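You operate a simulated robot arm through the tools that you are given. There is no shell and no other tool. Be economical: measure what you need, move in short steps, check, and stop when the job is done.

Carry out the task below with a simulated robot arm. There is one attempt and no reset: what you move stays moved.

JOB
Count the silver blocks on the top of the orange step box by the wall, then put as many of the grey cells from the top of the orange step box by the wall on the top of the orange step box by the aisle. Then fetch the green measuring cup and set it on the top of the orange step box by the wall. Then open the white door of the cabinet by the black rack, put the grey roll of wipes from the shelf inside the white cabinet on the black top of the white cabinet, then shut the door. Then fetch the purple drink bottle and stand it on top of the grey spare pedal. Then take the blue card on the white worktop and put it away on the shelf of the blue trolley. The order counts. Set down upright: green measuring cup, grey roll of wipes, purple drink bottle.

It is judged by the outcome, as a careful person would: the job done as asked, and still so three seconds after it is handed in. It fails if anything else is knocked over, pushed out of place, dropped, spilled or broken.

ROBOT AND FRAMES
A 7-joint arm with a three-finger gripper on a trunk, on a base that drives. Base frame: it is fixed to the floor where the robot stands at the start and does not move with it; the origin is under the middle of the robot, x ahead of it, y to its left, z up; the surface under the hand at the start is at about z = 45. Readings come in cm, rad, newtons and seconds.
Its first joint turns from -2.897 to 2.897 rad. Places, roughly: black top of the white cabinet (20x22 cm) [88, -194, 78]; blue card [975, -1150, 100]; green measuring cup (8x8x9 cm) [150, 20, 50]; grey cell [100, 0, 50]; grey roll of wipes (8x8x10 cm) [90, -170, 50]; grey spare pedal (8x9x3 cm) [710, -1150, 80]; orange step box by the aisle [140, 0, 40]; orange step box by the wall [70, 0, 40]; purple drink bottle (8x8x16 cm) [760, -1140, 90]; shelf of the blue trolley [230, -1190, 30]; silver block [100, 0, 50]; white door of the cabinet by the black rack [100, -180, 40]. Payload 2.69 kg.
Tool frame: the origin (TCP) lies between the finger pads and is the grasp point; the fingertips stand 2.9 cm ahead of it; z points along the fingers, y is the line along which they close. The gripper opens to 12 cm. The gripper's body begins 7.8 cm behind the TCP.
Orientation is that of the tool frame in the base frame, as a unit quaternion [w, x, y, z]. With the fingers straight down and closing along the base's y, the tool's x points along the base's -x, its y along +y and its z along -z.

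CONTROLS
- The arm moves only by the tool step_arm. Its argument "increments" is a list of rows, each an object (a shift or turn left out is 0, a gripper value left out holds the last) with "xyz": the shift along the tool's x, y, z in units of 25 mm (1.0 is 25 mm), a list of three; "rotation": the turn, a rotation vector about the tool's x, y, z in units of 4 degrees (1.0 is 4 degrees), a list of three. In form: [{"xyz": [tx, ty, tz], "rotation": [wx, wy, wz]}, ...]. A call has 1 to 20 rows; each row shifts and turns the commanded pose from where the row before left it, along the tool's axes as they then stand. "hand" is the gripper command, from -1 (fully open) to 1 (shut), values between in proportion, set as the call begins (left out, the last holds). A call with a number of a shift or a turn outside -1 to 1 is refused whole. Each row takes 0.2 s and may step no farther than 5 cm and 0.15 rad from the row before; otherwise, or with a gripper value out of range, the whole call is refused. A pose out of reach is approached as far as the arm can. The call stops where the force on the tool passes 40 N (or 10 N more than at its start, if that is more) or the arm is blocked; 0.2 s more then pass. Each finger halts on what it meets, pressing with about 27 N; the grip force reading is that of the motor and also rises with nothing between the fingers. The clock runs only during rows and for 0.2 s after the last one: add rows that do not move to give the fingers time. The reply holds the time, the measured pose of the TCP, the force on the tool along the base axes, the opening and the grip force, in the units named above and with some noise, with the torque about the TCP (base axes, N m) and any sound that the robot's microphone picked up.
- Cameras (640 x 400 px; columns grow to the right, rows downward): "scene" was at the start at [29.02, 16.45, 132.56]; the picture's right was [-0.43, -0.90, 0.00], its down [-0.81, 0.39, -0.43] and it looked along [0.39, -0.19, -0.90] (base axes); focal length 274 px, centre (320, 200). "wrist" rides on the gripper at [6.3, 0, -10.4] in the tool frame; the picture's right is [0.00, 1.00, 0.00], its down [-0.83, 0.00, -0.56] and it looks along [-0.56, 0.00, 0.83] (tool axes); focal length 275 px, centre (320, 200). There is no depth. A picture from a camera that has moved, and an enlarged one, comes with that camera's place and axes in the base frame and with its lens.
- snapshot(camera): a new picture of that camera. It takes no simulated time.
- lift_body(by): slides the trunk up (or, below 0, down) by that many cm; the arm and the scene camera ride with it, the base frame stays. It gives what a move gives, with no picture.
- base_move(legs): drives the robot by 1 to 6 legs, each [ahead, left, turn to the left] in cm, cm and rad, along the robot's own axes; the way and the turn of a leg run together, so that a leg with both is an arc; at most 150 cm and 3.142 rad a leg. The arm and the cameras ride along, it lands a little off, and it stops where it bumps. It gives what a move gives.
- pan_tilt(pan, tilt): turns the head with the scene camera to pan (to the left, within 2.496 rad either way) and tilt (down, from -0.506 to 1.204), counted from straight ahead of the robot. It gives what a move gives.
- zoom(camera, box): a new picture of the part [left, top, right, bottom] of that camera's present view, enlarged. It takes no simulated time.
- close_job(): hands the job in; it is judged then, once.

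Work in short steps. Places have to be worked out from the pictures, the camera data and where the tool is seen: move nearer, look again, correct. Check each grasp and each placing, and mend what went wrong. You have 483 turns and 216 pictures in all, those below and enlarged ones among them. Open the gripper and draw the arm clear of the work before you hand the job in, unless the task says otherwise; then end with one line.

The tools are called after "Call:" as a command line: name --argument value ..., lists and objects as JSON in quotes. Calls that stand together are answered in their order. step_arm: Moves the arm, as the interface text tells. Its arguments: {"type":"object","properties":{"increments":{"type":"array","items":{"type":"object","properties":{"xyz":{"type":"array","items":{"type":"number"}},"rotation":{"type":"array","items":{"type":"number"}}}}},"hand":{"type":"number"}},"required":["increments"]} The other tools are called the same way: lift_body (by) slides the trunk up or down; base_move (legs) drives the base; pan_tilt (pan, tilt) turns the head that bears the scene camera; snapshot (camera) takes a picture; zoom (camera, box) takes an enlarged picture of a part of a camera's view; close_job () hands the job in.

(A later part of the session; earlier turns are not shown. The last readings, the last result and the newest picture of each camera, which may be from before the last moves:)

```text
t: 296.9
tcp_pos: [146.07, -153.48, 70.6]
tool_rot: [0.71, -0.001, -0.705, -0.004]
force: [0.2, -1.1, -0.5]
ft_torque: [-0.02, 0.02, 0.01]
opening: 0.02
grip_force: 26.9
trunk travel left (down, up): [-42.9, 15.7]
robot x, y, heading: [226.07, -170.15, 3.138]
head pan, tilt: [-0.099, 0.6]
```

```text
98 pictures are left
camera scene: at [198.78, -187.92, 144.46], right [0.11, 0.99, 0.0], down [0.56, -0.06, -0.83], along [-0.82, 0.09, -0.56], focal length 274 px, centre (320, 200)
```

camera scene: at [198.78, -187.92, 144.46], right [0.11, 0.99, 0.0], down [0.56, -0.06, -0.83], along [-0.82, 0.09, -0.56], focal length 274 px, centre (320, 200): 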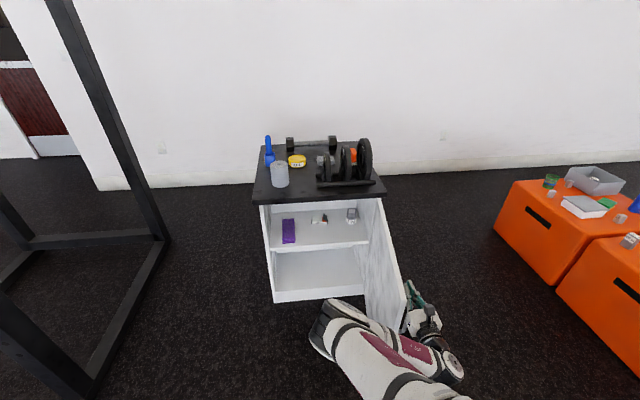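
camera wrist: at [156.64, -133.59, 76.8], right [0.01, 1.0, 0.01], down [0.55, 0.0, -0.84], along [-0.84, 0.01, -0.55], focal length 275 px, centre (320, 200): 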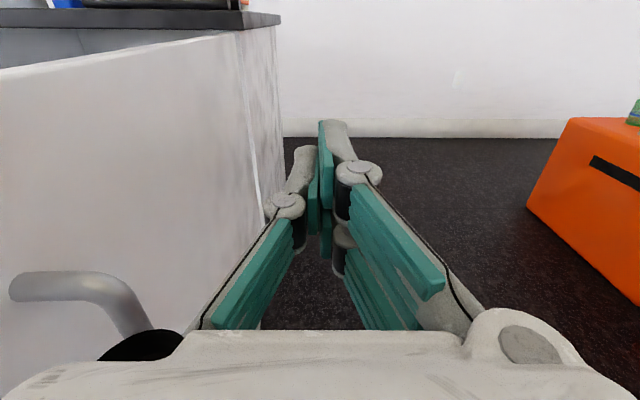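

Door is closing. I continue, adding forward motion to follow the arc.

Call:
base_move --legs '[[2, 6, 0]]'

Call:
base_move --legs '[[3, 6, 0]]'

Call:
base_move --legs '[[3, 6, 0]]'

Call:
snapshot --camera "scene"

Call:
snapshot --camera "wrist"

```text
t: 297.9
tcp_pos: [144.02, -159.58, 70.7]
tool_rot: [0.71, -0.001, -0.704, -0.004]
force: [0.3, -0.4, 0.6]
ft_torque: [-0.03, -0.03, 0.0]
opening: 0.0
grip_force: 26.8
trunk travel left (down, up): [-42.9, 15.7]
robot x, y, heading: [223.8, -176.48, 3.135]
head pan, tilt: [-0.099, 0.6]
```

```text
t: 298.9
tcp_pos: [141.0, -165.51, 70.58]
tool_rot: [0.711, 0.0, -0.704, -0.004]
force: [0.0, 0.0, -0.4]
ft_torque: [0.0, 0.0, 0.02]
opening: 0.01
grip_force: 26.9
trunk travel left (down, up): [-42.9, 15.7]
robot x, y, heading: [221.3, -182.26, 3.129]
head pan, tilt: [-0.099, 0.6]
```

```text
t: 299.9
tcp_pos: [137.84, -171.65, 70.6]
tool_rot: [0.71, 0.001, -0.704, -0.002]
force: [0.0, -0.7, -1.0]
ft_torque: [-0.01, 0.0, 0.0]
opening: 0.0
grip_force: 27.4
trunk travel left (down, up): [-42.9, 15.7]
robot x, y, heading: [217.69, -188.57, 3.131]
head pan, tilt: [-0.099, 0.6]
```

```text
97 pictures are left
camera scene: at [190.55, -205.98, 144.46], right [0.11, 0.99, 0.0], down [0.56, -0.06, -0.83], along [-0.82, 0.09, -0.56], focal length 274 px, centre (320, 200)
```

scene: 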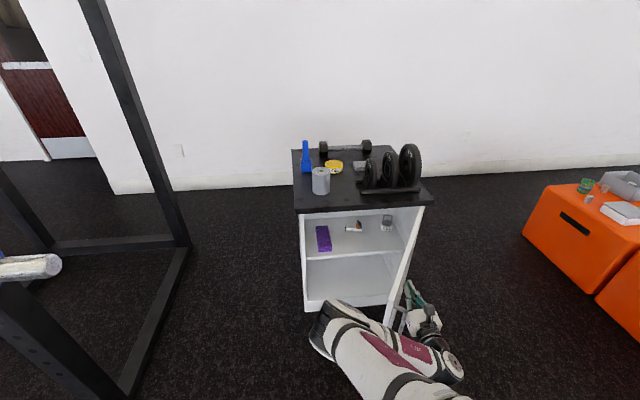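

```text
96 pictures are left
camera wrist: at [148.16, -171.8, 76.8], right [0.01, 1.0, 0.01], down [0.55, 0.0, -0.84], along [-0.84, 0.01, -0.55], focal length 275 px, centre (320, 200)
```

wrist: 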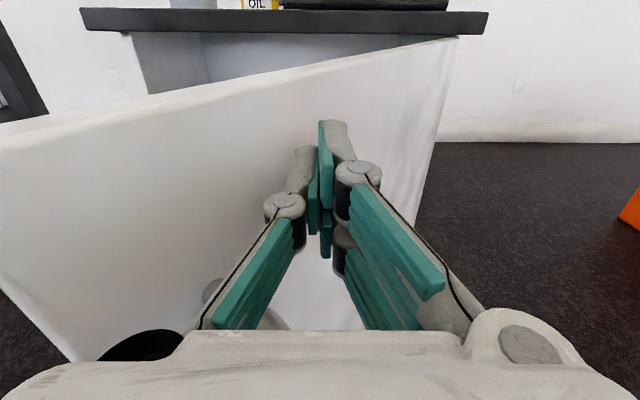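

About 55°. I continue with equal forward and sideways legs.

Call:
base_move --legs '[[4, 5, 0]]'

Call:
base_move --legs '[[4, 5, 0]]'

Call:
base_move --legs '[[5, 4, 0]]'

Call:
snapshot --camera "wrist"

```text
t: 300.9
tcp_pos: [133.73, -176.51, 70.61]
tool_rot: [0.711, -0.001, -0.704, -0.004]
force: [0.0, -0.5, 0.6]
ft_torque: [-0.03, 0.01, -0.01]
opening: 0.01
grip_force: 27.2
trunk travel left (down, up): [-42.9, 15.7]
robot x, y, heading: [213.95, -193.34, 3.131]
head pan, tilt: [-0.099, 0.6]
```

```text
t: 301.9
tcp_pos: [129.71, -181.51, 70.65]
tool_rot: [0.71, -0.001, -0.704, -0.003]
force: [-0.2, 1.4, 0.6]
ft_torque: [0.0, 0.0, 0.02]
opening: 0.01
grip_force: 27.0
trunk travel left (down, up): [-42.9, 15.7]
robot x, y, heading: [209.4, -198.32, 3.13]
head pan, tilt: [-0.099, 0.6]
```

```text
t: 302.9
tcp_pos: [124.58, -185.51, 70.64]
tool_rot: [0.711, -0.001, -0.704, -0.004]
force: [-0.7, -0.5, -0.9]
ft_torque: [0.0, -0.05, 0.02]
opening: 0.0
grip_force: 27.6
trunk travel left (down, up): [-42.9, 15.7]
robot x, y, heading: [204.53, -202.11, 3.131]
head pan, tilt: [-0.099, 0.6]
```

```text
95 pictures are left
camera wrist: at [134.91, -185.67, 76.8], right [0.01, 1.0, 0.01], down [0.55, 0.0, -0.84], along [-0.84, 0.01, -0.55], focal length 275 px, centre (320, 200)
```

wrist: 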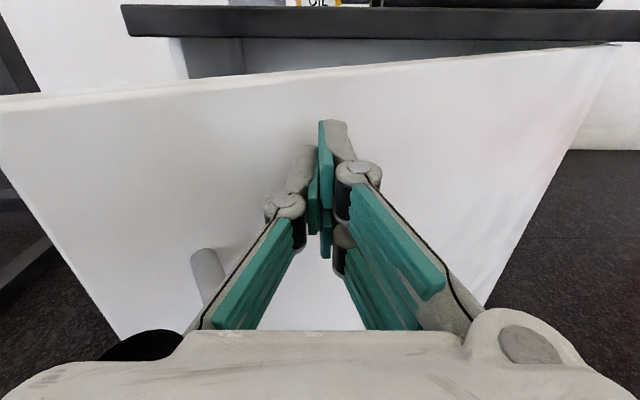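

About 33° left. Now I push mostly forward.

Call:
base_move --legs '[[5, 1, 0]]'

Call:
base_move --legs '[[5, 1, 0]]'

Call:
base_move --legs '[[5, 0, 0]]'

Call:
snapshot --camera "wrist"

```text
t: 303.8
tcp_pos: [119.48, -186.55, 70.64]
tool_rot: [0.71, -0.001, -0.704, -0.004]
force: [0.3, -0.5, 0.5]
ft_torque: [0.0, 0.01, -0.02]
opening: 0.0
grip_force: 27.6
trunk travel left (down, up): [-42.9, 15.7]
robot x, y, heading: [199.13, -203.04, 3.126]
head pan, tilt: [-0.099, 0.6]
```

```text
t: 304.8
tcp_pos: [114.5, -187.34, 70.59]
tool_rot: [0.71, 0.0, -0.704, -0.003]
force: [-0.2, -0.4, 0.2]
ft_torque: [0.05, -0.04, -0.02]
opening: 0.0
grip_force: 26.7
trunk travel left (down, up): [-42.9, 15.7]
robot x, y, heading: [194.72, -204.03, 3.133]
head pan, tilt: [-0.099, 0.6]
```

```text
t: 305.7
tcp_pos: [109.4, -187.33, 70.64]
tool_rot: [0.711, 0.001, -0.703, -0.002]
force: [-0.6, -0.8, -0.2]
ft_torque: [0.0, 0.01, 0.04]
opening: 0.01
grip_force: 27.0
trunk travel left (down, up): [-42.9, 15.7]
robot x, y, heading: [189.43, -204.26, 3.131]
head pan, tilt: [-0.099, 0.6]
```

```text
94 pictures are left
camera wrist: at [119.8, -187.56, 76.81], right [0.01, 1.0, 0.01], down [0.55, 0.0, -0.84], along [-0.84, 0.01, -0.55], focal length 275 px, centre (320, 200)
```

wrist: 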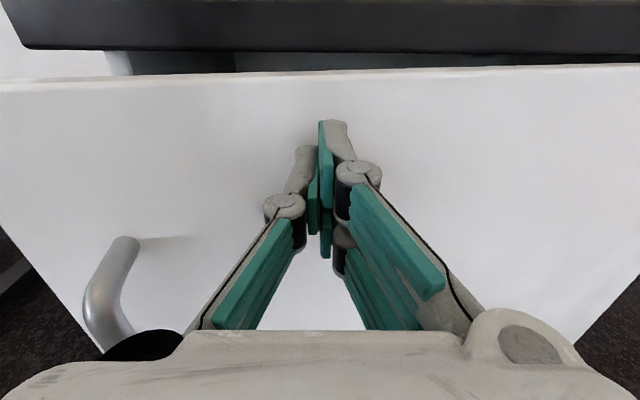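

Nearly shut. I finish with slow arm steps, watching force.

Call:
step_arm --increments '[{"xyz": [0, 0, 0.3]}, {"xyz": [0, 0, 0.3]}, {"xyz": [0, 0, 0.3]}, {"xyz": [0, 0, 0.3]}, {"xyz": [0, 0, 0.3]}, {"xyz": [0, 0, 0.3]}, {"xyz": [0, 0, 0.2]}, {"xyz": [0, 0, 0.2]}, {"xyz": [0, 0, 0.2]}, {"xyz": [0, 0, 0.2]}]'

Call:
snapshot --camera "wrist"

```text
t: 307.9
tcp_pos: [102.98, -187.42, 70.71]
tool_rot: [0.711, 0.0, -0.703, -0.004]
force: [-0.3, 0.5, -0.2]
ft_torque: [0.02, 0.03, 0.02]
opening: 0.01
grip_force: 27.4
trunk travel left (down, up): [-42.9, 15.7]
robot x, y, heading: [189.41, -203.73, 3.132]
head pan, tilt: [-0.099, 0.6]
```

```text
93 pictures are left
camera wrist: at [113.31, -187.54, 76.87], right [0.01, 1.0, 0.01], down [0.55, 0.0, -0.84], along [-0.84, 0.01, -0.55], focal length 275 px, centre (320, 200)
```

wrist: 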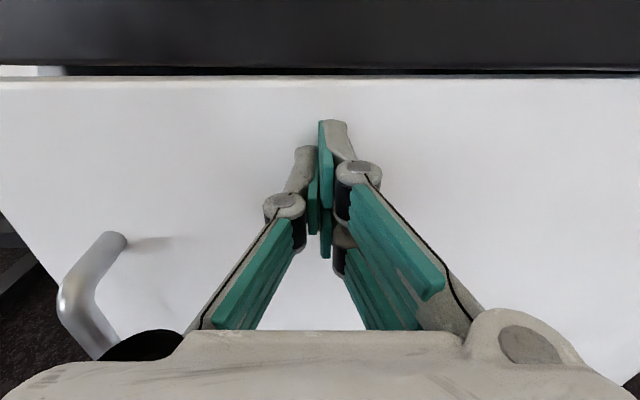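

Call:
step_arm --increments '[{"xyz": [0, 0, 0.2]}, {"xyz": [0, 0, 0.2]}, {"xyz": [0, 0, 0.2]}, {"xyz": [0, 0, 0.2]}, {"xyz": [0, 0, 0.2]}, {"xyz": [0, 0, 0.2]}]'

Call:
snapshot --camera "wrist"

```text
t: 309.3
tcp_pos: [100.09, -187.32, 70.75]
tool_rot: [0.71, 0.0, -0.704, -0.003]
force: [7.7, -2.7, 1.9]
ft_torque: [-0.04, -0.09, 0.03]
opening: 0.59
grip_force: 28.9
trunk travel left (down, up): [-42.9, 15.7]
robot x, y, heading: [189.19, -204.05, 3.133]
head pan, tilt: [-0.099, 0.6]
```

```text
92 pictures are left
camera wrist: at [110.36, -187.53, 76.89], right [0.01, 1.0, 0.01], down [0.55, 0.0, -0.84], along [-0.84, 0.01, -0.55], focal length 275 px, centre (320, 200)
```

wrist: 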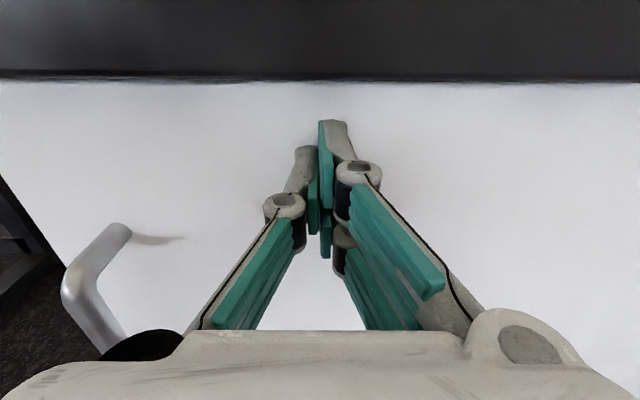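

Resistance has begun; the door looks flush. One more small push, then I check from a distance.

Call:
step_arm --increments '[{"xyz": [0, 0, 0.15]}, {"xyz": [0, 0, 0.15]}, {"xyz": [0, 0, 0.15]}, {"xyz": [0, 0, 0.15]}]'

Call:
base_move --legs '[[-50, 0, 0]]'

Call:
pan_tilt --pan 0.05 --tilt 0.6

Call:
snapshot --camera "scene"

Call:
snapshot --camera "wrist"

```text
t: 309.7
tcp_pos: [99.95, -187.19, 70.6]
tool_rot: [0.71, 0.0, -0.705, -0.003]
force: [17.0, -3.3, 8.1]
ft_torque: [-0.05, -0.11, 0.06]
opening: 0.59
grip_force: 28.7
trunk travel left (down, up): [-42.9, 15.7]
robot x, y, heading: [189.53, -204.18, 3.126]
head pan, tilt: [-0.099, 0.6]
stopped in row 2: the force on the tool passed its limit at 48 N (the readings are from after the stop); the commanded pose is now the measured one
```

```text
t: 312.7
tcp_pos: [150.37, -187.6, 70.55]
tool_rot: [0.709, -0.003, -0.705, -0.005]
force: [0.1, 0.2, 0.2]
ft_torque: [-0.03, 0.01, 0.0]
opening: 0.01
grip_force: 28.3
trunk travel left (down, up): [-42.9, 15.7]
robot x, y, heading: [240.27, -204.58, 3.126]
head pan, tilt: [-0.099, 0.6]
```

```text
t: 313.4
tcp_pos: [150.34, -187.53, 70.58]
tool_rot: [0.71, -0.001, -0.704, -0.004]
force: [-0.4, -0.4, 0.4]
ft_torque: [0.01, 0.0, 0.01]
opening: 0.01
grip_force: 28.5
trunk travel left (down, up): [-42.9, 15.7]
robot x, y, heading: [240.3, -204.81, 3.126]
head pan, tilt: [0.051, 0.6]
```

```text
91 pictures are left
camera scene: at [212.54, -223.58, 144.46], right [-0.03, 1.0, 0.0], down [0.56, 0.02, -0.83], along [-0.82, -0.03, -0.56], focal length 274 px, centre (320, 200)
```

scene: 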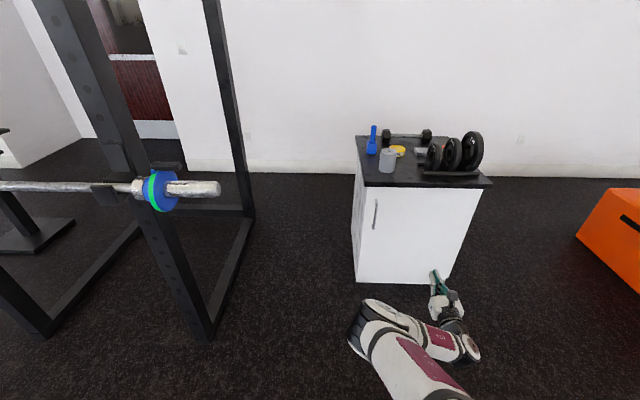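

```text
90 pictures are left
camera wrist: at [160.74, -187.76, 76.75], right [0.01, 1.0, 0.01], down [0.55, 0.0, -0.84], along [-0.84, 0.01, -0.55], focal length 275 px, centre (320, 200)
```

wrist: 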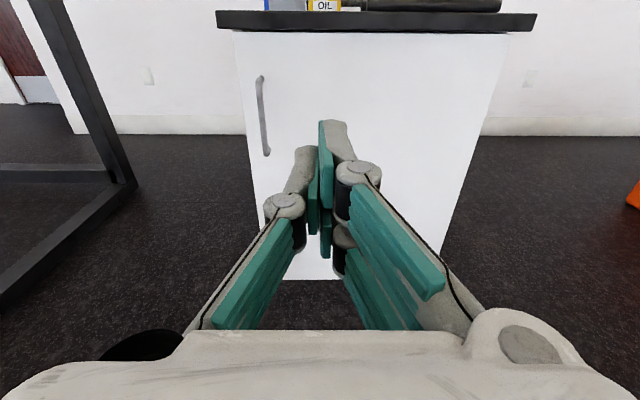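

The door is shut and the roll stands on top. Next the far part of the room: I back a bit, turn to face -y, and look.

Call:
base_move --legs '[[-15, 0, 0], [0, 0, 1.586]]'

Call:
pan_tilt --pan 0.0 --tilt 0.35

Call:
snapshot --camera "scene"

Call:
pan_tilt --pan 0.9 --tilt 0.35

Call:
snapshot --camera "scene"

```text
t: 318.6
tcp_pos: [238.46, -294.64, 70.63]
tool_rot: [0.504, 0.498, -0.497, 0.5]
force: [0.3, 0.5, 0.0]
ft_torque: [0.02, 0.02, 0.04]
opening: 0.01
grip_force: 28.7
trunk travel left (down, up): [-42.9, 15.7]
robot x, y, heading: [254.86, -205.07, -1.576]
head pan, tilt: [0.051, 0.6]
```

```text
t: 319.4
tcp_pos: [238.45, -294.68, 70.52]
tool_rot: [0.503, 0.499, -0.497, 0.501]
force: [0.7, -0.3, -0.6]
ft_torque: [0.02, 0.0, 0.03]
opening: 0.0
grip_force: 28.5
trunk travel left (down, up): [-42.9, 15.7]
robot x, y, heading: [255.28, -205.01, -1.574]
head pan, tilt: [0.0, 0.351]
```

```text
89 pictures are left
camera scene: at [273.9, -232.76, 146.73], right [-1.0, 0.01, 0.0], down [0.0, 0.34, -0.94], along [-0.01, -0.94, -0.34], focal length 274 px, centre (320, 200)
```

scene: 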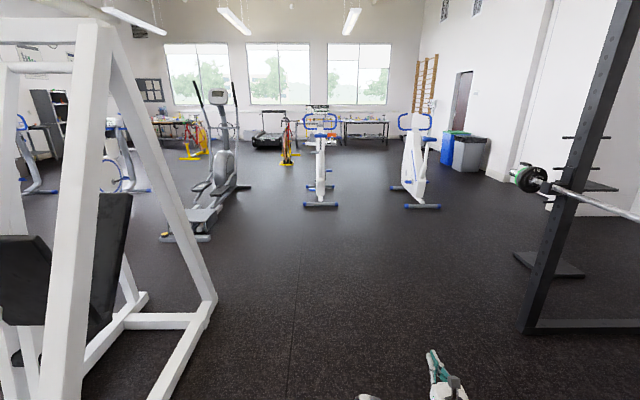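

```text
t: 320.6
tcp_pos: [238.47, -294.61, 70.55]
tool_rot: [0.503, 0.499, -0.496, 0.501]
force: [0.2, -0.3, -0.5]
ft_torque: [0.01, 0.04, 0.03]
opening: 0.0
grip_force: 28.8
trunk travel left (down, up): [-42.9, 15.7]
robot x, y, heading: [255.23, -205.17, -1.575]
head pan, tilt: [0.901, 0.351]
```

```text
88 pictures are left
camera scene: at [281.21, -229.29, 146.73], right [-0.63, -0.78, 0.0], down [-0.27, 0.22, -0.94], along [0.73, -0.59, -0.34], focal length 274 px, centre (320, 200)
```

scene: 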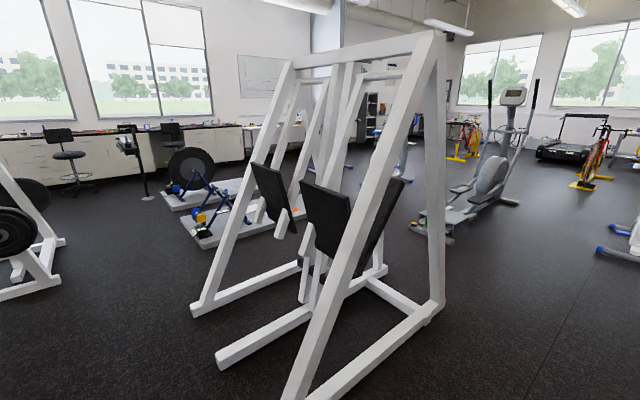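

The corridor runs between the white frame (x≥352) and the centre bike (x≈270). I advance in stages to y≈-475.

Call:
base_move --legs '[[150, 30, 0], [120, 20, 0]]'

Call:
pan_tilt --pan 0.35 --tilt 0.35

Call:
snapshot --camera "scene"

```text
refused: leg 1 is longer than a leg can be; nothing moved
```

```text
t: 321.5
tcp_pos: [238.5, -294.65, 70.55]
tool_rot: [0.503, 0.498, -0.498, 0.5]
force: [-0.1, -0.4, 0.1]
ft_torque: [-0.02, 0.05, 0.03]
opening: 0.0
grip_force: 28.7
trunk travel left (down, up): [-42.9, 15.7]
robot x, y, heading: [254.83, -204.73, -1.577]
head pan, tilt: [0.351, 0.351]
```

```text
87 pictures are left
camera scene: at [277.11, -232.21, 146.73], right [-0.94, -0.34, 0.0], down [-0.12, 0.32, -0.94], along [0.32, -0.88, -0.34], focal length 274 px, centre (320, 200)
```

scene: 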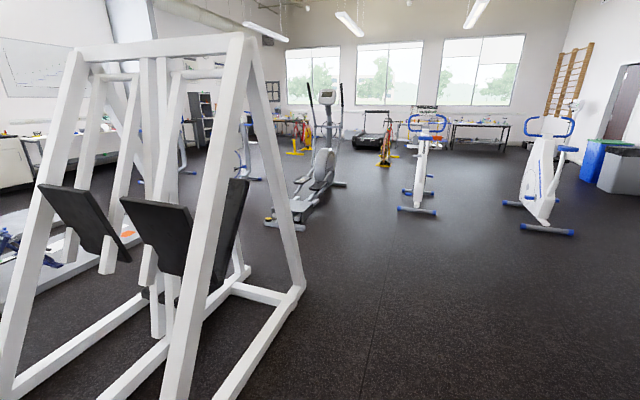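

Leg limit is 150 cm total; I split the drive.

Call:
base_move --legs '[[135, 25, 0], [135, 25, 0]]'

Call:
pan_tilt --pan 0.3 --tilt 0.35

Call:
snapshot --camera "scene"

```text
t: 334.9
tcp_pos: [288.14, -565.98, 70.64]
tool_rot: [0.502, 0.5, -0.496, 0.502]
force: [-0.5, 0.3, -0.6]
ft_torque: [0.01, 0.03, 0.01]
opening: 0.0
grip_force: 28.3
trunk travel left (down, up): [-42.9, 15.7]
robot x, y, heading: [303.71, -476.45, -1.572]
head pan, tilt: [0.351, 0.351]
```

```text
t: 335.5
tcp_pos: [288.03, -566.03, 70.48]
tool_rot: [0.501, 0.501, -0.496, 0.502]
force: [0.3, -0.5, 0.6]
ft_torque: [0.01, 0.0, 0.0]
opening: 0.03
grip_force: 28.7
trunk travel left (down, up): [-42.9, 15.7]
robot x, y, heading: [303.83, -476.27, -1.57]
head pan, tilt: [0.3, 0.351]
```

```text
86 pictures are left
camera scene: at [325.76, -503.49, 146.73], right [-0.96, -0.3, 0.0], down [-0.1, 0.33, -0.94], along [0.28, -0.9, -0.34], focal length 274 px, centre (320, 200)
```

scene: 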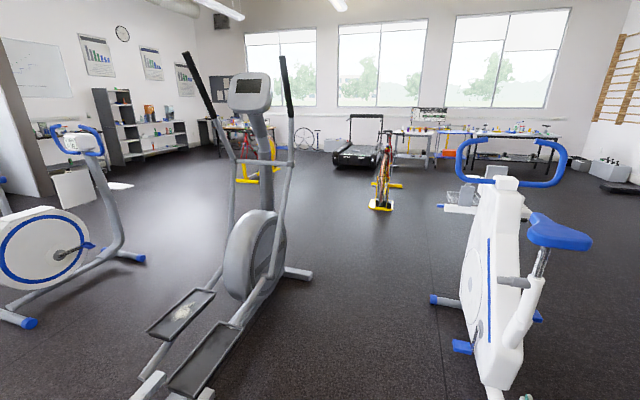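

I thread between the elliptical (x≥396) and the bike (x≤297) along x≈346 to y≈-765, then turn toward +x.

Call:
base_move --legs '[[85, 42, 0], [120, 0, 0], [86, 0, 0], [0, 0, 1.571]]'

Call:
pan_tilt --pan -0.5 --tilt 0.35

Call:
snapshot --camera "scene"

```text
t: 354.1
tcp_pos: [434.43, -783.58, 70.53]
tool_rot: [0.002, 0.704, 0.001, 0.71]
force: [0.8, -0.4, 0.2]
ft_torque: [-0.01, 0.03, 0.0]
opening: 0.0
grip_force: 28.9
trunk travel left (down, up): [-42.9, 15.7]
robot x, y, heading: [344.49, -767.05, -0.005]
head pan, tilt: [0.3, 0.351]
```

```text
t: 355.3
tcp_pos: [434.44, -783.7, 70.52]
tool_rot: [0.001, 0.704, 0.002, 0.71]
force: [-1.1, 0.0, 0.0]
ft_torque: [-0.01, -0.02, -0.02]
opening: 0.0
grip_force: 28.4
trunk travel left (down, up): [-42.9, 15.7]
robot x, y, heading: [344.56, -767.63, -0.006]
head pan, tilt: [-0.499, 0.351]
```

```text
85 pictures are left
camera scene: at [371.62, -752.92, 146.73], right [-0.48, -0.88, 0.0], down [-0.3, 0.17, -0.94], along [0.82, -0.45, -0.34], focal length 274 px, centre (320, 200)
```

scene: 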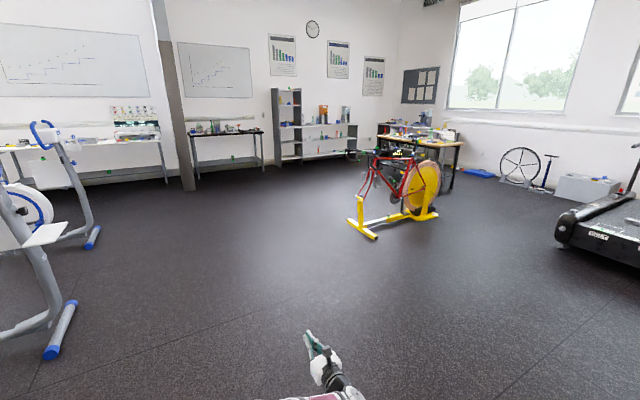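

The table ahead-right should hold the bottle and pedal. I enlarge that region.

Call:
zoom --camera "scene" --box '[260, 80, 500, 220]'

```text
2.67 times, centred on (380, 150) of scene
camera zoom: at [371.62, -752.92, 146.73], right [-0.48, -0.88, 0.0], down [-0.3, 0.17, -0.94], along [0.82, -0.45, -0.34], focal length 731 px, centre (160, 333)
```

zoom: 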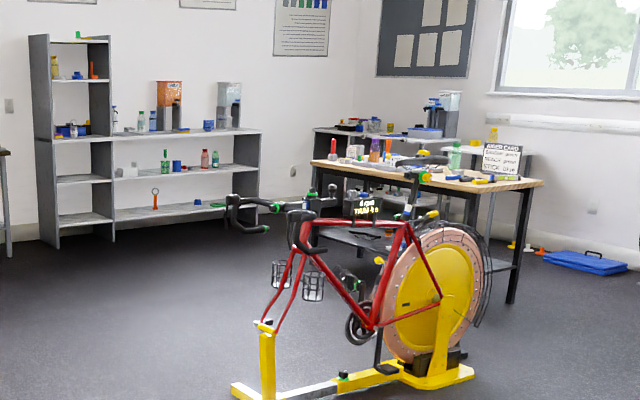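

The table has a purple item on it; the red bike occupies x 590–640, y -905 to -1050. I drive along y≈-790 to x≈734 and turn to face -y.

Call:
base_move --legs '[[130, -12, 0], [130, -10, 0], [130, 0, 0], [0, 0, -1.571]]'

Call:
pan_tilt --pan 0.0 --tilt 0.3

Call:
snapshot --camera "scene"

```text
t: 378.1
tcp_pos: [718.08, -884.78, 70.52]
tool_rot: [0.508, 0.494, -0.502, 0.496]
force: [-0.1, -0.8, -0.2]
ft_torque: [0.01, -0.01, 0.02]
opening: 0.0
grip_force: 28.6
trunk travel left (down, up): [-42.9, 15.7]
robot x, y, heading: [736.4, -795.67, -1.605]
head pan, tilt: [-0.499, 0.351]
```

```text
t: 379.0
tcp_pos: [718.07, -884.8, 70.46]
tool_rot: [0.509, 0.493, -0.502, 0.495]
force: [-0.2, 0.2, 0.6]
ft_torque: [0.01, 0.02, 0.01]
opening: 0.0
grip_force: 28.5
trunk travel left (down, up): [-42.9, 15.7]
robot x, y, heading: [736.61, -795.42, -1.601]
head pan, tilt: [0.0, 0.3]
```

```text
83 pictures are left
camera scene: at [754.83, -823.77, 147.2], right [-1.0, 0.03, 0.0], down [0.01, 0.3, -0.96], along [-0.03, -0.95, -0.3], focal length 274 px, centre (320, 200)
```

scene: 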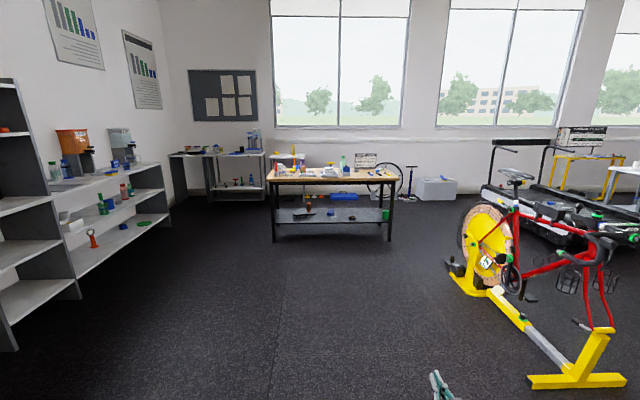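

I enlarge the table and the left worktop.

Call:
zoom --camera "scene" --box '[250, 130, 420, 240]'

Call:
zoom --camera "scene" --box '[30, 120, 270, 270]'

```text
3.64 times, centred on (335, 185) of scene
camera zoom: at [754.83, -823.77, 147.2], right [-1.0, 0.03, 0.0], down [0.01, 0.3, -0.96], along [-0.03, -0.95, -0.3], focal length 996 px, centre (266, 254)
```

zoom: 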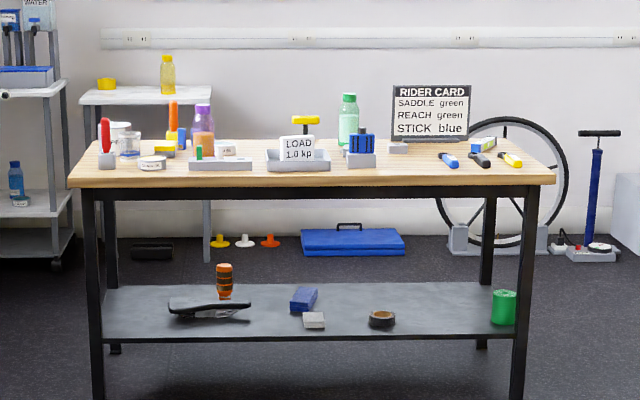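

```text
2.67 times, centred on (150, 195) of scene
camera zoom: at [754.83, -823.77, 147.2], right [-1.0, 0.03, 0.0], down [0.01, 0.3, -0.96], along [-0.03, -0.95, -0.3], focal length 731 px, centre (773, 213)
```

zoom: 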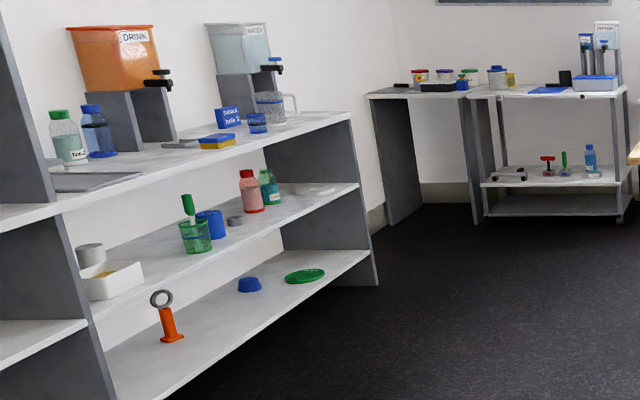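

The purple bottle is near (766, -1140) and a grey pedal near (710, -1150) on the wooden table (front edge y≈-1110). I raise the trunk and return the tool to pointing down.

Call:
lift_body --by 15

Call:
step_arm --increments '[{"xyz": [0.8, 0, 0], "rotation": [0, 0, 0]}, {"xyz": [0.8, 0, 0]}, {"xyz": [0.8, 0, 0]}, {"xyz": [0.8, 0, 0]}, {"xyz": [0.8, 0, 0]}, {"xyz": [0.8, 0, 0]}, {"rotation": [0, -1, 0]}, {"rotation": [0, -1, 0]}, {"rotation": [0, -1, 0]}, {"rotation": [0, -1, 0]}, {"rotation": [0, -1, 0]}, {"rotation": [0, -1, 0]}, {"rotation": [0, -1, 0]}, {"rotation": [0, -1, 0]}, {"rotation": [0, -1, 0]}, {"rotation": [0, -1, 0]}, {"rotation": [0, -1, 0]}]'

Call:
step_arm --increments '[{"rotation": [0, -1, 0]}, {"rotation": [0, -1, 0]}, {"rotation": [0, -1, 0]}, {"rotation": [0, -1, 0]}, {"rotation": [0, -1, 0]}, {"rotation": [0, -1, 0]}, {"rotation": [0, -1, 0]}, {"rotation": [0, -1, 0]}, {"rotation": [0, -1, 0]}, {"rotation": [0, -1, 0]}, {"rotation": [0, -1, 0]}, {"rotation": [0, -0.3, 0]}]'

Call:
step_arm --increments '[{"rotation": [0, 0, 1]}, {"rotation": [0, 0, 1]}, {"rotation": [0, 0, 1]}, {"rotation": [0, 0, 1]}, {"rotation": [0, 0, 1]}, {"rotation": [0, 0, 1]}, {"rotation": [0, 0, 1]}, {"rotation": [0, 0, 1]}, {"rotation": [0, 0, 1]}, {"rotation": [0, 0, 1]}, {"rotation": [0, 0, 1]}, {"rotation": [0, 0, 1]}, {"rotation": [0, 0, 1]}, {"rotation": [0, 0, 1]}, {"rotation": [0, 0, 1]}, {"rotation": [0, 0, 1]}, {"rotation": [0, 0, 1]}, {"rotation": [0, 0, 1]}, {"rotation": [0, 0, 1]}, {"rotation": [0, 0, 1]}]'

Call:
step_arm --increments '[{"rotation": [0, 0, 1]}, {"rotation": [0, 0, 1]}, {"rotation": [0, 0, 1]}, {"rotation": [0, 0, 1]}, {"rotation": [0, 0, 1]}, {"rotation": [0, 0, 1]}, {"rotation": [0, 0, 1]}, {"rotation": [0, 0, 1]}, {"rotation": [0, 0, 1]}, {"rotation": [0, 0, 1]}, {"rotation": [0, 0, 1]}, {"rotation": [0, 0, 1]}, {"rotation": [0, 0, 1]}, {"rotation": [0, 0, 1]}, {"rotation": [0, 0, 1]}, {"rotation": [0, 0, 1]}, {"rotation": [0, 0, 1]}, {"rotation": [0, 0, 1]}, {"rotation": [0, 0, 1]}, {"rotation": [0, 0, 1]}]'

```text
t: 380.7
tcp_pos: [718.15, -884.78, 85.48]
tool_rot: [0.509, 0.494, -0.502, 0.495]
force: [0.3, 0.4, 0.7]
ft_torque: [0.01, 0.0, 0.0]
opening: 0.01
grip_force: 28.6
trunk travel left (down, up): [-57.9, 0.7]
robot x, y, heading: [736.42, -795.35, -1.6]
head pan, tilt: [0.0, 0.3]
```

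```text
t: 384.3
tcp_pos: [718.16, -884.63, 97.55]
tool_rot: [-0.283, -0.642, 0.658, -0.274]
force: [1.0, 0.6, 0.4]
ft_torque: [0.02, 0.01, 0.01]
opening: 0.0
grip_force: 28.7
trunk travel left (down, up): [-57.9, 0.7]
robot x, y, heading: [736.5, -795.62, -1.599]
head pan, tilt: [0.0, 0.3]
```

```text
t: 386.9
tcp_pos: [719.78, -879.86, 96.68]
tool_rot: [-0.034, -0.698, 0.715, -0.031]
force: [0.2, 0.8, -0.2]
ft_torque: [0.0, -0.01, 0.0]
opening: 0.0
grip_force: 28.7
out of reach, approached as far as the arm can: row 8, 9, 10, 11, 12
trunk travel left (down, up): [-57.9, 0.7]
robot x, y, heading: [736.55, -795.67, -1.6]
head pan, tilt: [0.0, 0.3]
```

```text
t: 391.1
tcp_pos: [719.82, -879.79, 96.63]
tool_rot: [-0.007, -0.075, 0.996, -0.045]
force: [-0.4, -0.8, -0.5]
ft_torque: [0.0, 0.01, -0.02]
opening: 0.0
grip_force: 28.7
trunk travel left (down, up): [-57.9, 0.7]
robot x, y, heading: [737.02, -795.7, -1.601]
head pan, tilt: [0.0, 0.3]
```

```text
t: 395.3
tcp_pos: [719.84, -879.8, 96.57]
tool_rot: [0.024, 0.583, 0.811, -0.039]
force: [0.4, -0.1, -0.3]
ft_torque: [0.01, 0.0, 0.0]
opening: 0.01
grip_force: 28.7
trunk travel left (down, up): [-57.9, 0.7]
robot x, y, heading: [736.53, -795.51, -1.605]
head pan, tilt: [0.0, 0.3]
```

Now the last of the yaw; then I correct the small residual tilt while extending a little.

Call:
step_arm --hand -1 --increments '[{"rotation": [0, 0, 1]}, {"rotation": [0, 0, 1]}, {"rotation": [0, 0, 1]}, {"rotation": [0, 0, 1]}, {"rotation": [0, 0, 0.65]}, {"xyz": [-0.8, 0, 0]}, {"xyz": [-0.8, 0, 0]}, {"xyz": [-0.8, 0, 0]}, {"xyz": [-0.8, 0, -0.5], "rotation": [0, 0.65, 0]}, {"xyz": [0, 0, -0.5], "rotation": [0, 0.65, 0]}, {"xyz": [0, 0, -0.5]}]'

Call:
base_move --legs '[[0, 0, 0.033], [130, 0, 0], [85, 0, 0]]'

Call:
pan_tilt --pan 0.0 --tilt 0.6

Call:
snapshot --camera "scene"

Call:
snapshot --camera "wrist"

```text
t: 397.7
tcp_pos: [720.42, -878.14, 99.52]
tool_rot: [-0.003, 0.706, 0.708, -0.001]
force: [0.2, -0.1, -0.4]
ft_torque: [0.05, 0.01, -0.02]
opening: 12.0
grip_force: 0.0
out of reach, approached as far as the arm can: row 6, 7, 8, 9, 10
trunk travel left (down, up): [-57.9, 0.7]
robot x, y, heading: [736.6, -795.41, -1.6]
head pan, tilt: [0.0, 0.3]
```

```text
t: 408.8
tcp_pos: [726.34, -1094.76, 99.45]
tool_rot: [-0.002, 0.692, 0.722, -0.001]
force: [0.6, 0.0, -0.3]
ft_torque: [0.0, -0.01, 0.01]
opening: 11.98
grip_force: 0.1
trunk travel left (down, up): [-57.9, 0.7]
robot x, y, heading: [739.29, -1011.64, -1.556]
head pan, tilt: [0.0, 0.3]
```

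```text
t: 409.6
tcp_pos: [726.15, -1094.75, 99.44]
tool_rot: [-0.001, 0.692, 0.722, -0.002]
force: [-0.2, -1.1, -0.5]
ft_torque: [0.02, -0.01, 0.02]
opening: 12.0
grip_force: 0.1
trunk travel left (down, up): [-57.9, 0.7]
robot x, y, heading: [738.41, -1011.45, -1.558]
head pan, tilt: [0.0, 0.6]
```

```text
80 pictures are left
camera scene: at [758.08, -1023.13, 159.48], right [-1.0, -0.01, 0.0], down [-0.01, 0.56, -0.83], along [0.01, -0.83, -0.56], focal length 274 px, centre (320, 200)
```

scene: 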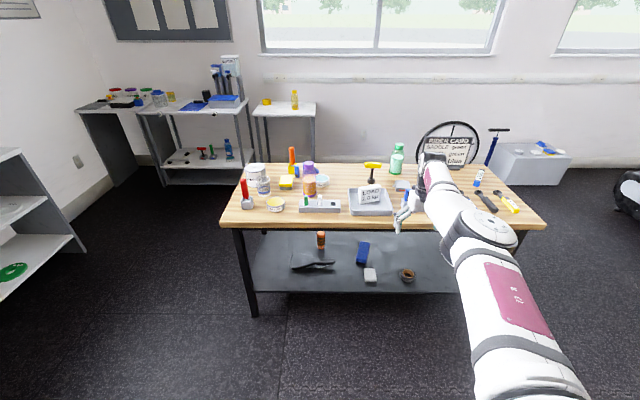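

```text
79 pictures are left
camera wrist: at [725.88, -1088.51, 109.89], right [1.0, 0.05, -0.01], down [0.04, -0.83, 0.56], along [0.02, -0.56, -0.83], focal length 275 px, centre (320, 200)
```

wrist: 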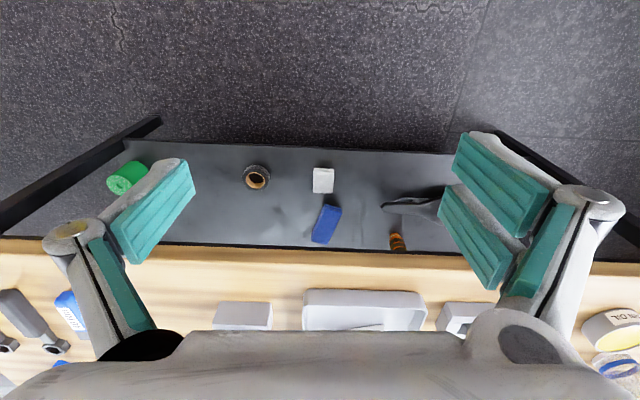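

Call:
zoom --camera "scene" --box '[220, 130, 440, 240]'

```text
2.91 times, centred on (330, 185) of scene
camera zoom: at [758.08, -1023.13, 159.48], right [-1.0, -0.01, 0.0], down [-0.01, 0.56, -0.83], along [0.01, -0.83, -0.56], focal length 797 px, centre (291, 244)
```

zoom: 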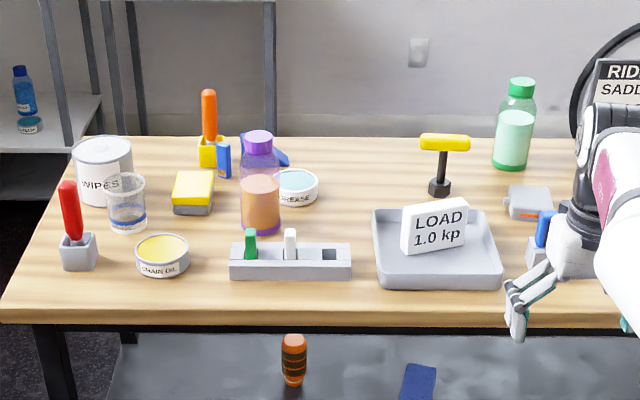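

The pedal (grey block with orange reflector) is near (713, -1151); the bottle near (765, -1147). I raise the hand and drive closer.

Call:
step_arm --increments '[{"xyz": [0, 0, -0.8]}, {"xyz": [0, 0, -0.8]}, {"xyz": [0, 0, -0.8]}, {"xyz": [0, 0, -0.8]}, {"xyz": [0, 0, -0.8]}, {"xyz": [0, 0, -0.8]}, {"xyz": [0, 0, -0.8]}, {"xyz": [0, 0, -0.8]}]'

Call:
base_move --legs '[[0, 0, -0.014], [40, 0, 0]]'

Call:
snapshot --camera "scene"

Call:
snapshot --camera "wrist"

```text
t: 411.4
tcp_pos: [726.37, -1094.08, 115.46]
tool_rot: [-0.002, 0.692, 0.722, -0.002]
force: [-0.2, -0.1, -0.1]
ft_torque: [0.02, -0.08, -0.03]
opening: 12.0
grip_force: 0.0
out of reach, approached as far as the arm can: row 7
trunk travel left (down, up): [-57.9, 0.7]
robot x, y, heading: [738.54, -1011.4, -1.553]
head pan, tilt: [0.0, 0.6]
```

```text
t: 414.2
tcp_pos: [725.2, -1133.98, 115.6]
tool_rot: [-0.002, 0.697, 0.717, -0.002]
force: [0.0, -0.1, -0.1]
ft_torque: [-0.01, 0.0, 0.02]
opening: 11.97
grip_force: 0.0
trunk travel left (down, up): [-57.9, 0.7]
robot x, y, heading: [738.58, -1051.23, -1.575]
head pan, tilt: [0.0, 0.6]
```

```text
77 pictures are left
camera scene: at [757.89, -1063.35, 159.48], right [-1.0, 0.0, 0.0], down [0.0, 0.56, -0.83], along [0.0, -0.83, -0.56], focal length 274 px, centre (320, 200)
```

scene: 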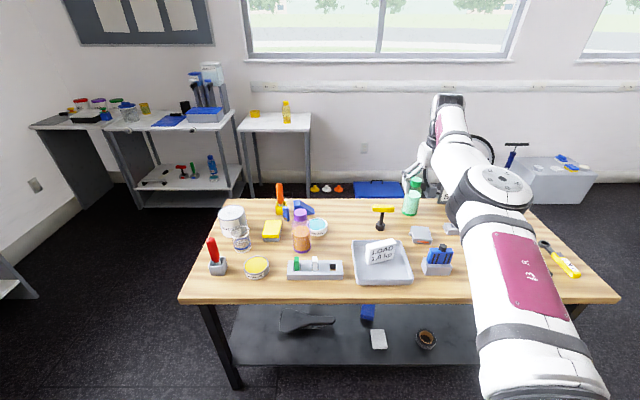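

```text
76 pictures are left
camera wrist: at [724.95, -1127.8, 125.88], right [1.0, 0.03, -0.01], down [0.03, -0.83, 0.56], along [0.01, -0.56, -0.83], focal length 275 px, centre (320, 200)
```

wrist: 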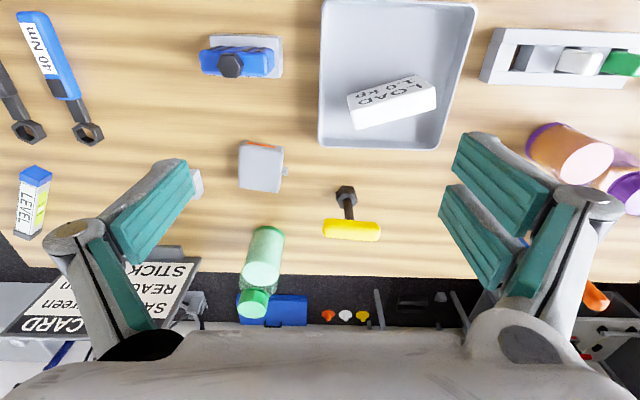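

Both located: bottle ≈ (765.4, -1145.5), pedal ≈ (715, -1150.5). I move closer by 8 cm and bring the hand over the bottle, high.

Call:
base_move --legs '[[8, 0, 0]]'

Call:
step_arm --increments '[{"xyz": [0, 0.9, 0]}, {"xyz": [0, 0.9, 0]}, {"xyz": [0, 0.9, 0]}, {"xyz": [0, 0.9, 0]}, {"xyz": [0, 0.9, 0]}, {"xyz": [0, 0.9, 0]}, {"xyz": [0, 0.9, 0]}, {"xyz": [0, 0.9, 0]}, {"xyz": [0, 0.9, 0]}, {"xyz": [0, 0.9, 0]}, {"xyz": [0, 0.9, 0]}, {"xyz": [0, 0.9, 0]}, {"xyz": [0, 0.9, 0]}, {"xyz": [0, 0.9, 0]}, {"xyz": [0, 0.9, 0]}, {"xyz": [0, 0.9, 0]}, {"xyz": [0, 0.9, 0]}, {"xyz": [0, 0.7, 0]}]'

Call:
snapshot --camera "wrist"

Call:
snapshot --camera "scene"

```text
t: 415.3
tcp_pos: [725.38, -1142.07, 115.36]
tool_rot: [-0.002, 0.696, 0.718, -0.002]
force: [-0.7, 0.1, -1.1]
ft_torque: [0.04, 0.01, 0.01]
opening: 12.0
grip_force: 0.0
trunk travel left (down, up): [-57.9, 0.7]
robot x, y, heading: [738.53, -1059.21, -1.567]
head pan, tilt: [0.0, 0.6]
```

```text
t: 419.1
tcp_pos: [751.89, -1141.17, 115.19]
tool_rot: [-0.001, 0.695, 0.719, -0.002]
force: [0.3, -0.7, -0.3]
ft_torque: [0.03, 0.01, 0.0]
opening: 11.98
grip_force: 0.0
out of reach, approached as far as the arm can: row 2, 3, 4, 5, 6, 12, 13, 14, 15, 16, 17, 18
trunk travel left (down, up): [-57.9, 0.7]
robot x, y, heading: [738.76, -1059.32, -1.574]
head pan, tilt: [0.0, 0.6]
```

```text
75 pictures are left
camera wrist: at [751.74, -1135.01, 125.51], right [1.0, 0.04, 0.0], down [0.03, -0.83, 0.56], along [0.02, -0.56, -0.83], focal length 275 px, centre (320, 200)
```

wrist: 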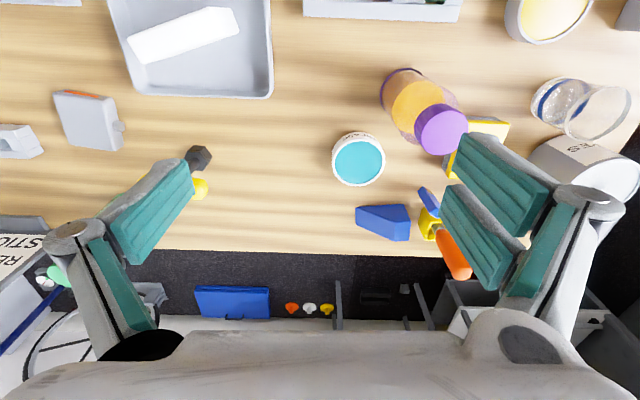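

```text
74 pictures are left
camera scene: at [757.91, -1071.44, 159.47], right [-1.0, 0.0, 0.0], down [0.0, 0.56, -0.83], along [0.0, -0.83, -0.56], focal length 274 px, centre (320, 200)
```

scene: 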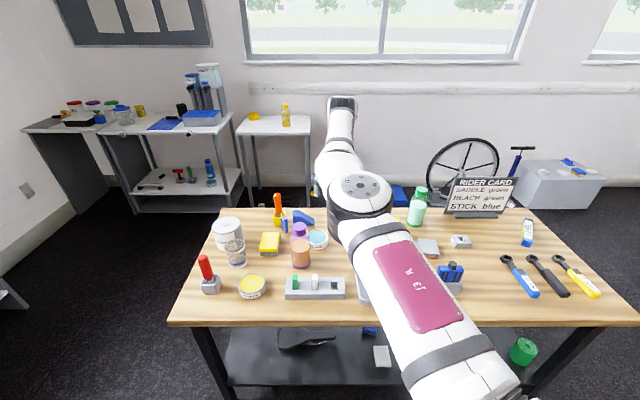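

The arm is folded tight here, so I shift the base left to align with the bottle, then tilt the tool 35° outward (so the tall bottle clears the palm).

Call:
base_move --legs '[[-6, 13.6, 0]]'

Call:
step_arm --hand -0.8 --increments '[{"rotation": [0, -1, 0]}, {"rotation": [0, -1, 0]}, {"rotation": [0, -1, 0]}, {"rotation": [0, -1, 0]}, {"rotation": [0, -1, 0]}, {"rotation": [0, -1, 0]}, {"rotation": [0, -1, 0]}, {"rotation": [0, -1, 0]}, {"rotation": [0, -0.75, 0]}]'

Call:
snapshot --camera "wrist"

```text
t: 420.4
tcp_pos: [765.58, -1135.37, 115.16]
tool_rot: [-0.001, 0.695, 0.719, -0.003]
force: [0.3, -0.8, 0.2]
ft_torque: [0.01, -0.02, 0.02]
opening: 12.0
grip_force: 0.0
trunk travel left (down, up): [-57.9, 0.7]
robot x, y, heading: [752.27, -1053.22, -1.573]
head pan, tilt: [0.0, 0.6]
```

```text
t: 422.4
tcp_pos: [765.71, -1135.24, 115.19]
tool_rot: [0.215, 0.662, 0.686, -0.213]
force: [0.4, 0.3, -0.1]
ft_torque: [-0.02, 0.02, -0.02]
opening: 10.8
grip_force: 0.1
trunk travel left (down, up): [-57.9, 0.7]
robot x, y, heading: [752.44, -1053.33, -1.573]
head pan, tilt: [0.0, 0.6]
```

```text
73 pictures are left
camera wrist: at [765.13, -1124.17, 119.97], right [1.0, 0.04, -0.01], down [0.02, -0.36, 0.93], along [0.03, -0.93, -0.36], focal length 275 px, centre (320, 200)
```

wrist: 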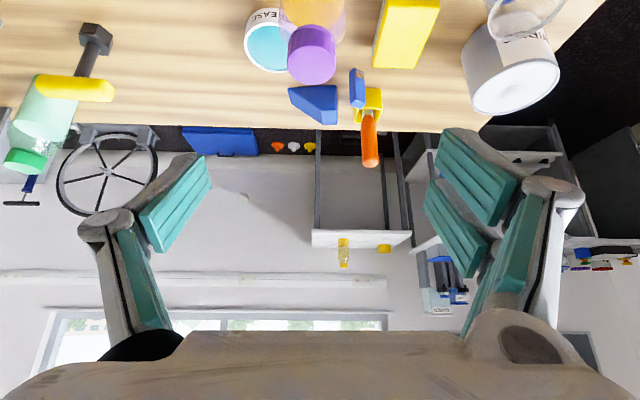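

The cap is at about (764.8, -1144). I first go to a pre-grasp point 20 cm back along the tool axis.

Call:
step_arm --increments '[{"xyz": [0.68, -0.05, 0.72]}, {"xyz": [0.68, -0.05, 0.72]}, {"xyz": [0.68, -0.05, 0.72]}, {"xyz": [0.68, -0.05, 0.72]}, {"xyz": [0.68, -0.05, 0.72]}]'

Call:
snapshot --camera "wrist"

Call:
snapshot --camera "scene"

```text
t: 423.6
tcp_pos: [764.78, -1133.55, 102.9]
tool_rot: [0.215, 0.662, 0.686, -0.212]
force: [-0.3, 0.5, -0.1]
ft_torque: [-0.02, 0.02, -0.01]
opening: 10.79
grip_force: 0.0
trunk travel left (down, up): [-57.9, 0.7]
robot x, y, heading: [752.45, -1053.04, -1.571]
head pan, tilt: [0.0, 0.6]
```

```text
72 pictures are left
camera wrist: at [764.37, -1122.42, 107.75], right [1.0, 0.04, -0.01], down [0.02, -0.36, 0.93], along [0.03, -0.93, -0.36], focal length 275 px, centre (320, 200)
```

wrist: 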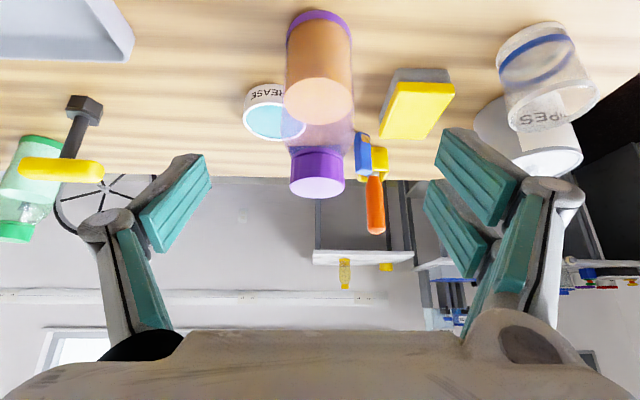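

```text
71 pictures are left
camera scene: at [771.52, -1065.41, 159.47], right [-1.0, 0.0, 0.0], down [0.0, 0.56, -0.83], along [0.0, -0.83, -0.56], focal length 274 px, centre (320, 200)
```

scene: 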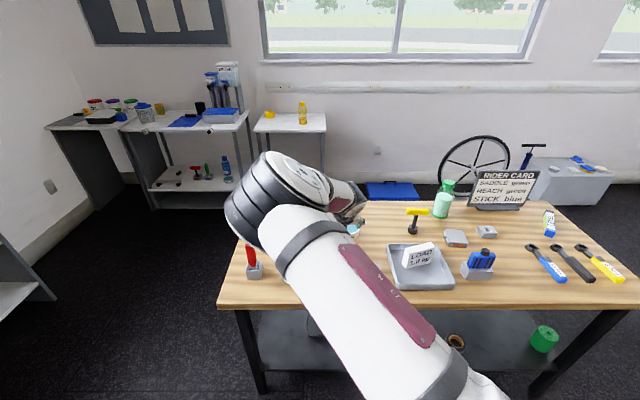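

The bottle is centred between the fingers' paths. I advance along the tool axis.

Call:
step_arm --increments '[{"xyz": [0, 0, 0.8]}, {"xyz": [0, 0, 0.8]}, {"xyz": [0, 0, 0.8]}, {"xyz": [0, 0, 0.8]}, {"xyz": [0, 0, 0.8]}, {"xyz": [0, 0, 0.8]}]'

Call:
snapshot --camera "wrist"

```text
t: 425.0
tcp_pos: [765.07, -1140.36, 93.09]
tool_rot: [0.216, 0.663, 0.685, -0.212]
force: [1.2, -0.1, 0.2]
ft_torque: [0.0, 0.03, -0.01]
opening: 10.81
grip_force: 0.2
trunk travel left (down, up): [-57.9, 0.7]
robot x, y, heading: [752.37, -1053.68, -1.574]
head pan, tilt: [0.0, 0.6]
```

```text
70 pictures are left
camera wrist: at [764.59, -1129.36, 97.86], right [1.0, 0.04, -0.01], down [0.02, -0.36, 0.93], along [0.03, -0.93, -0.36], focal length 275 px, centre (320, 200)
```

wrist: 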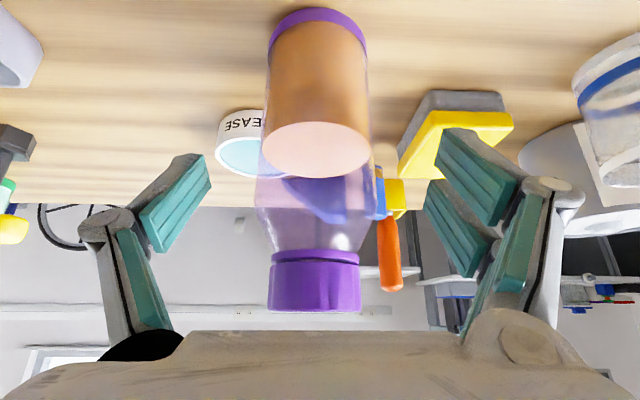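

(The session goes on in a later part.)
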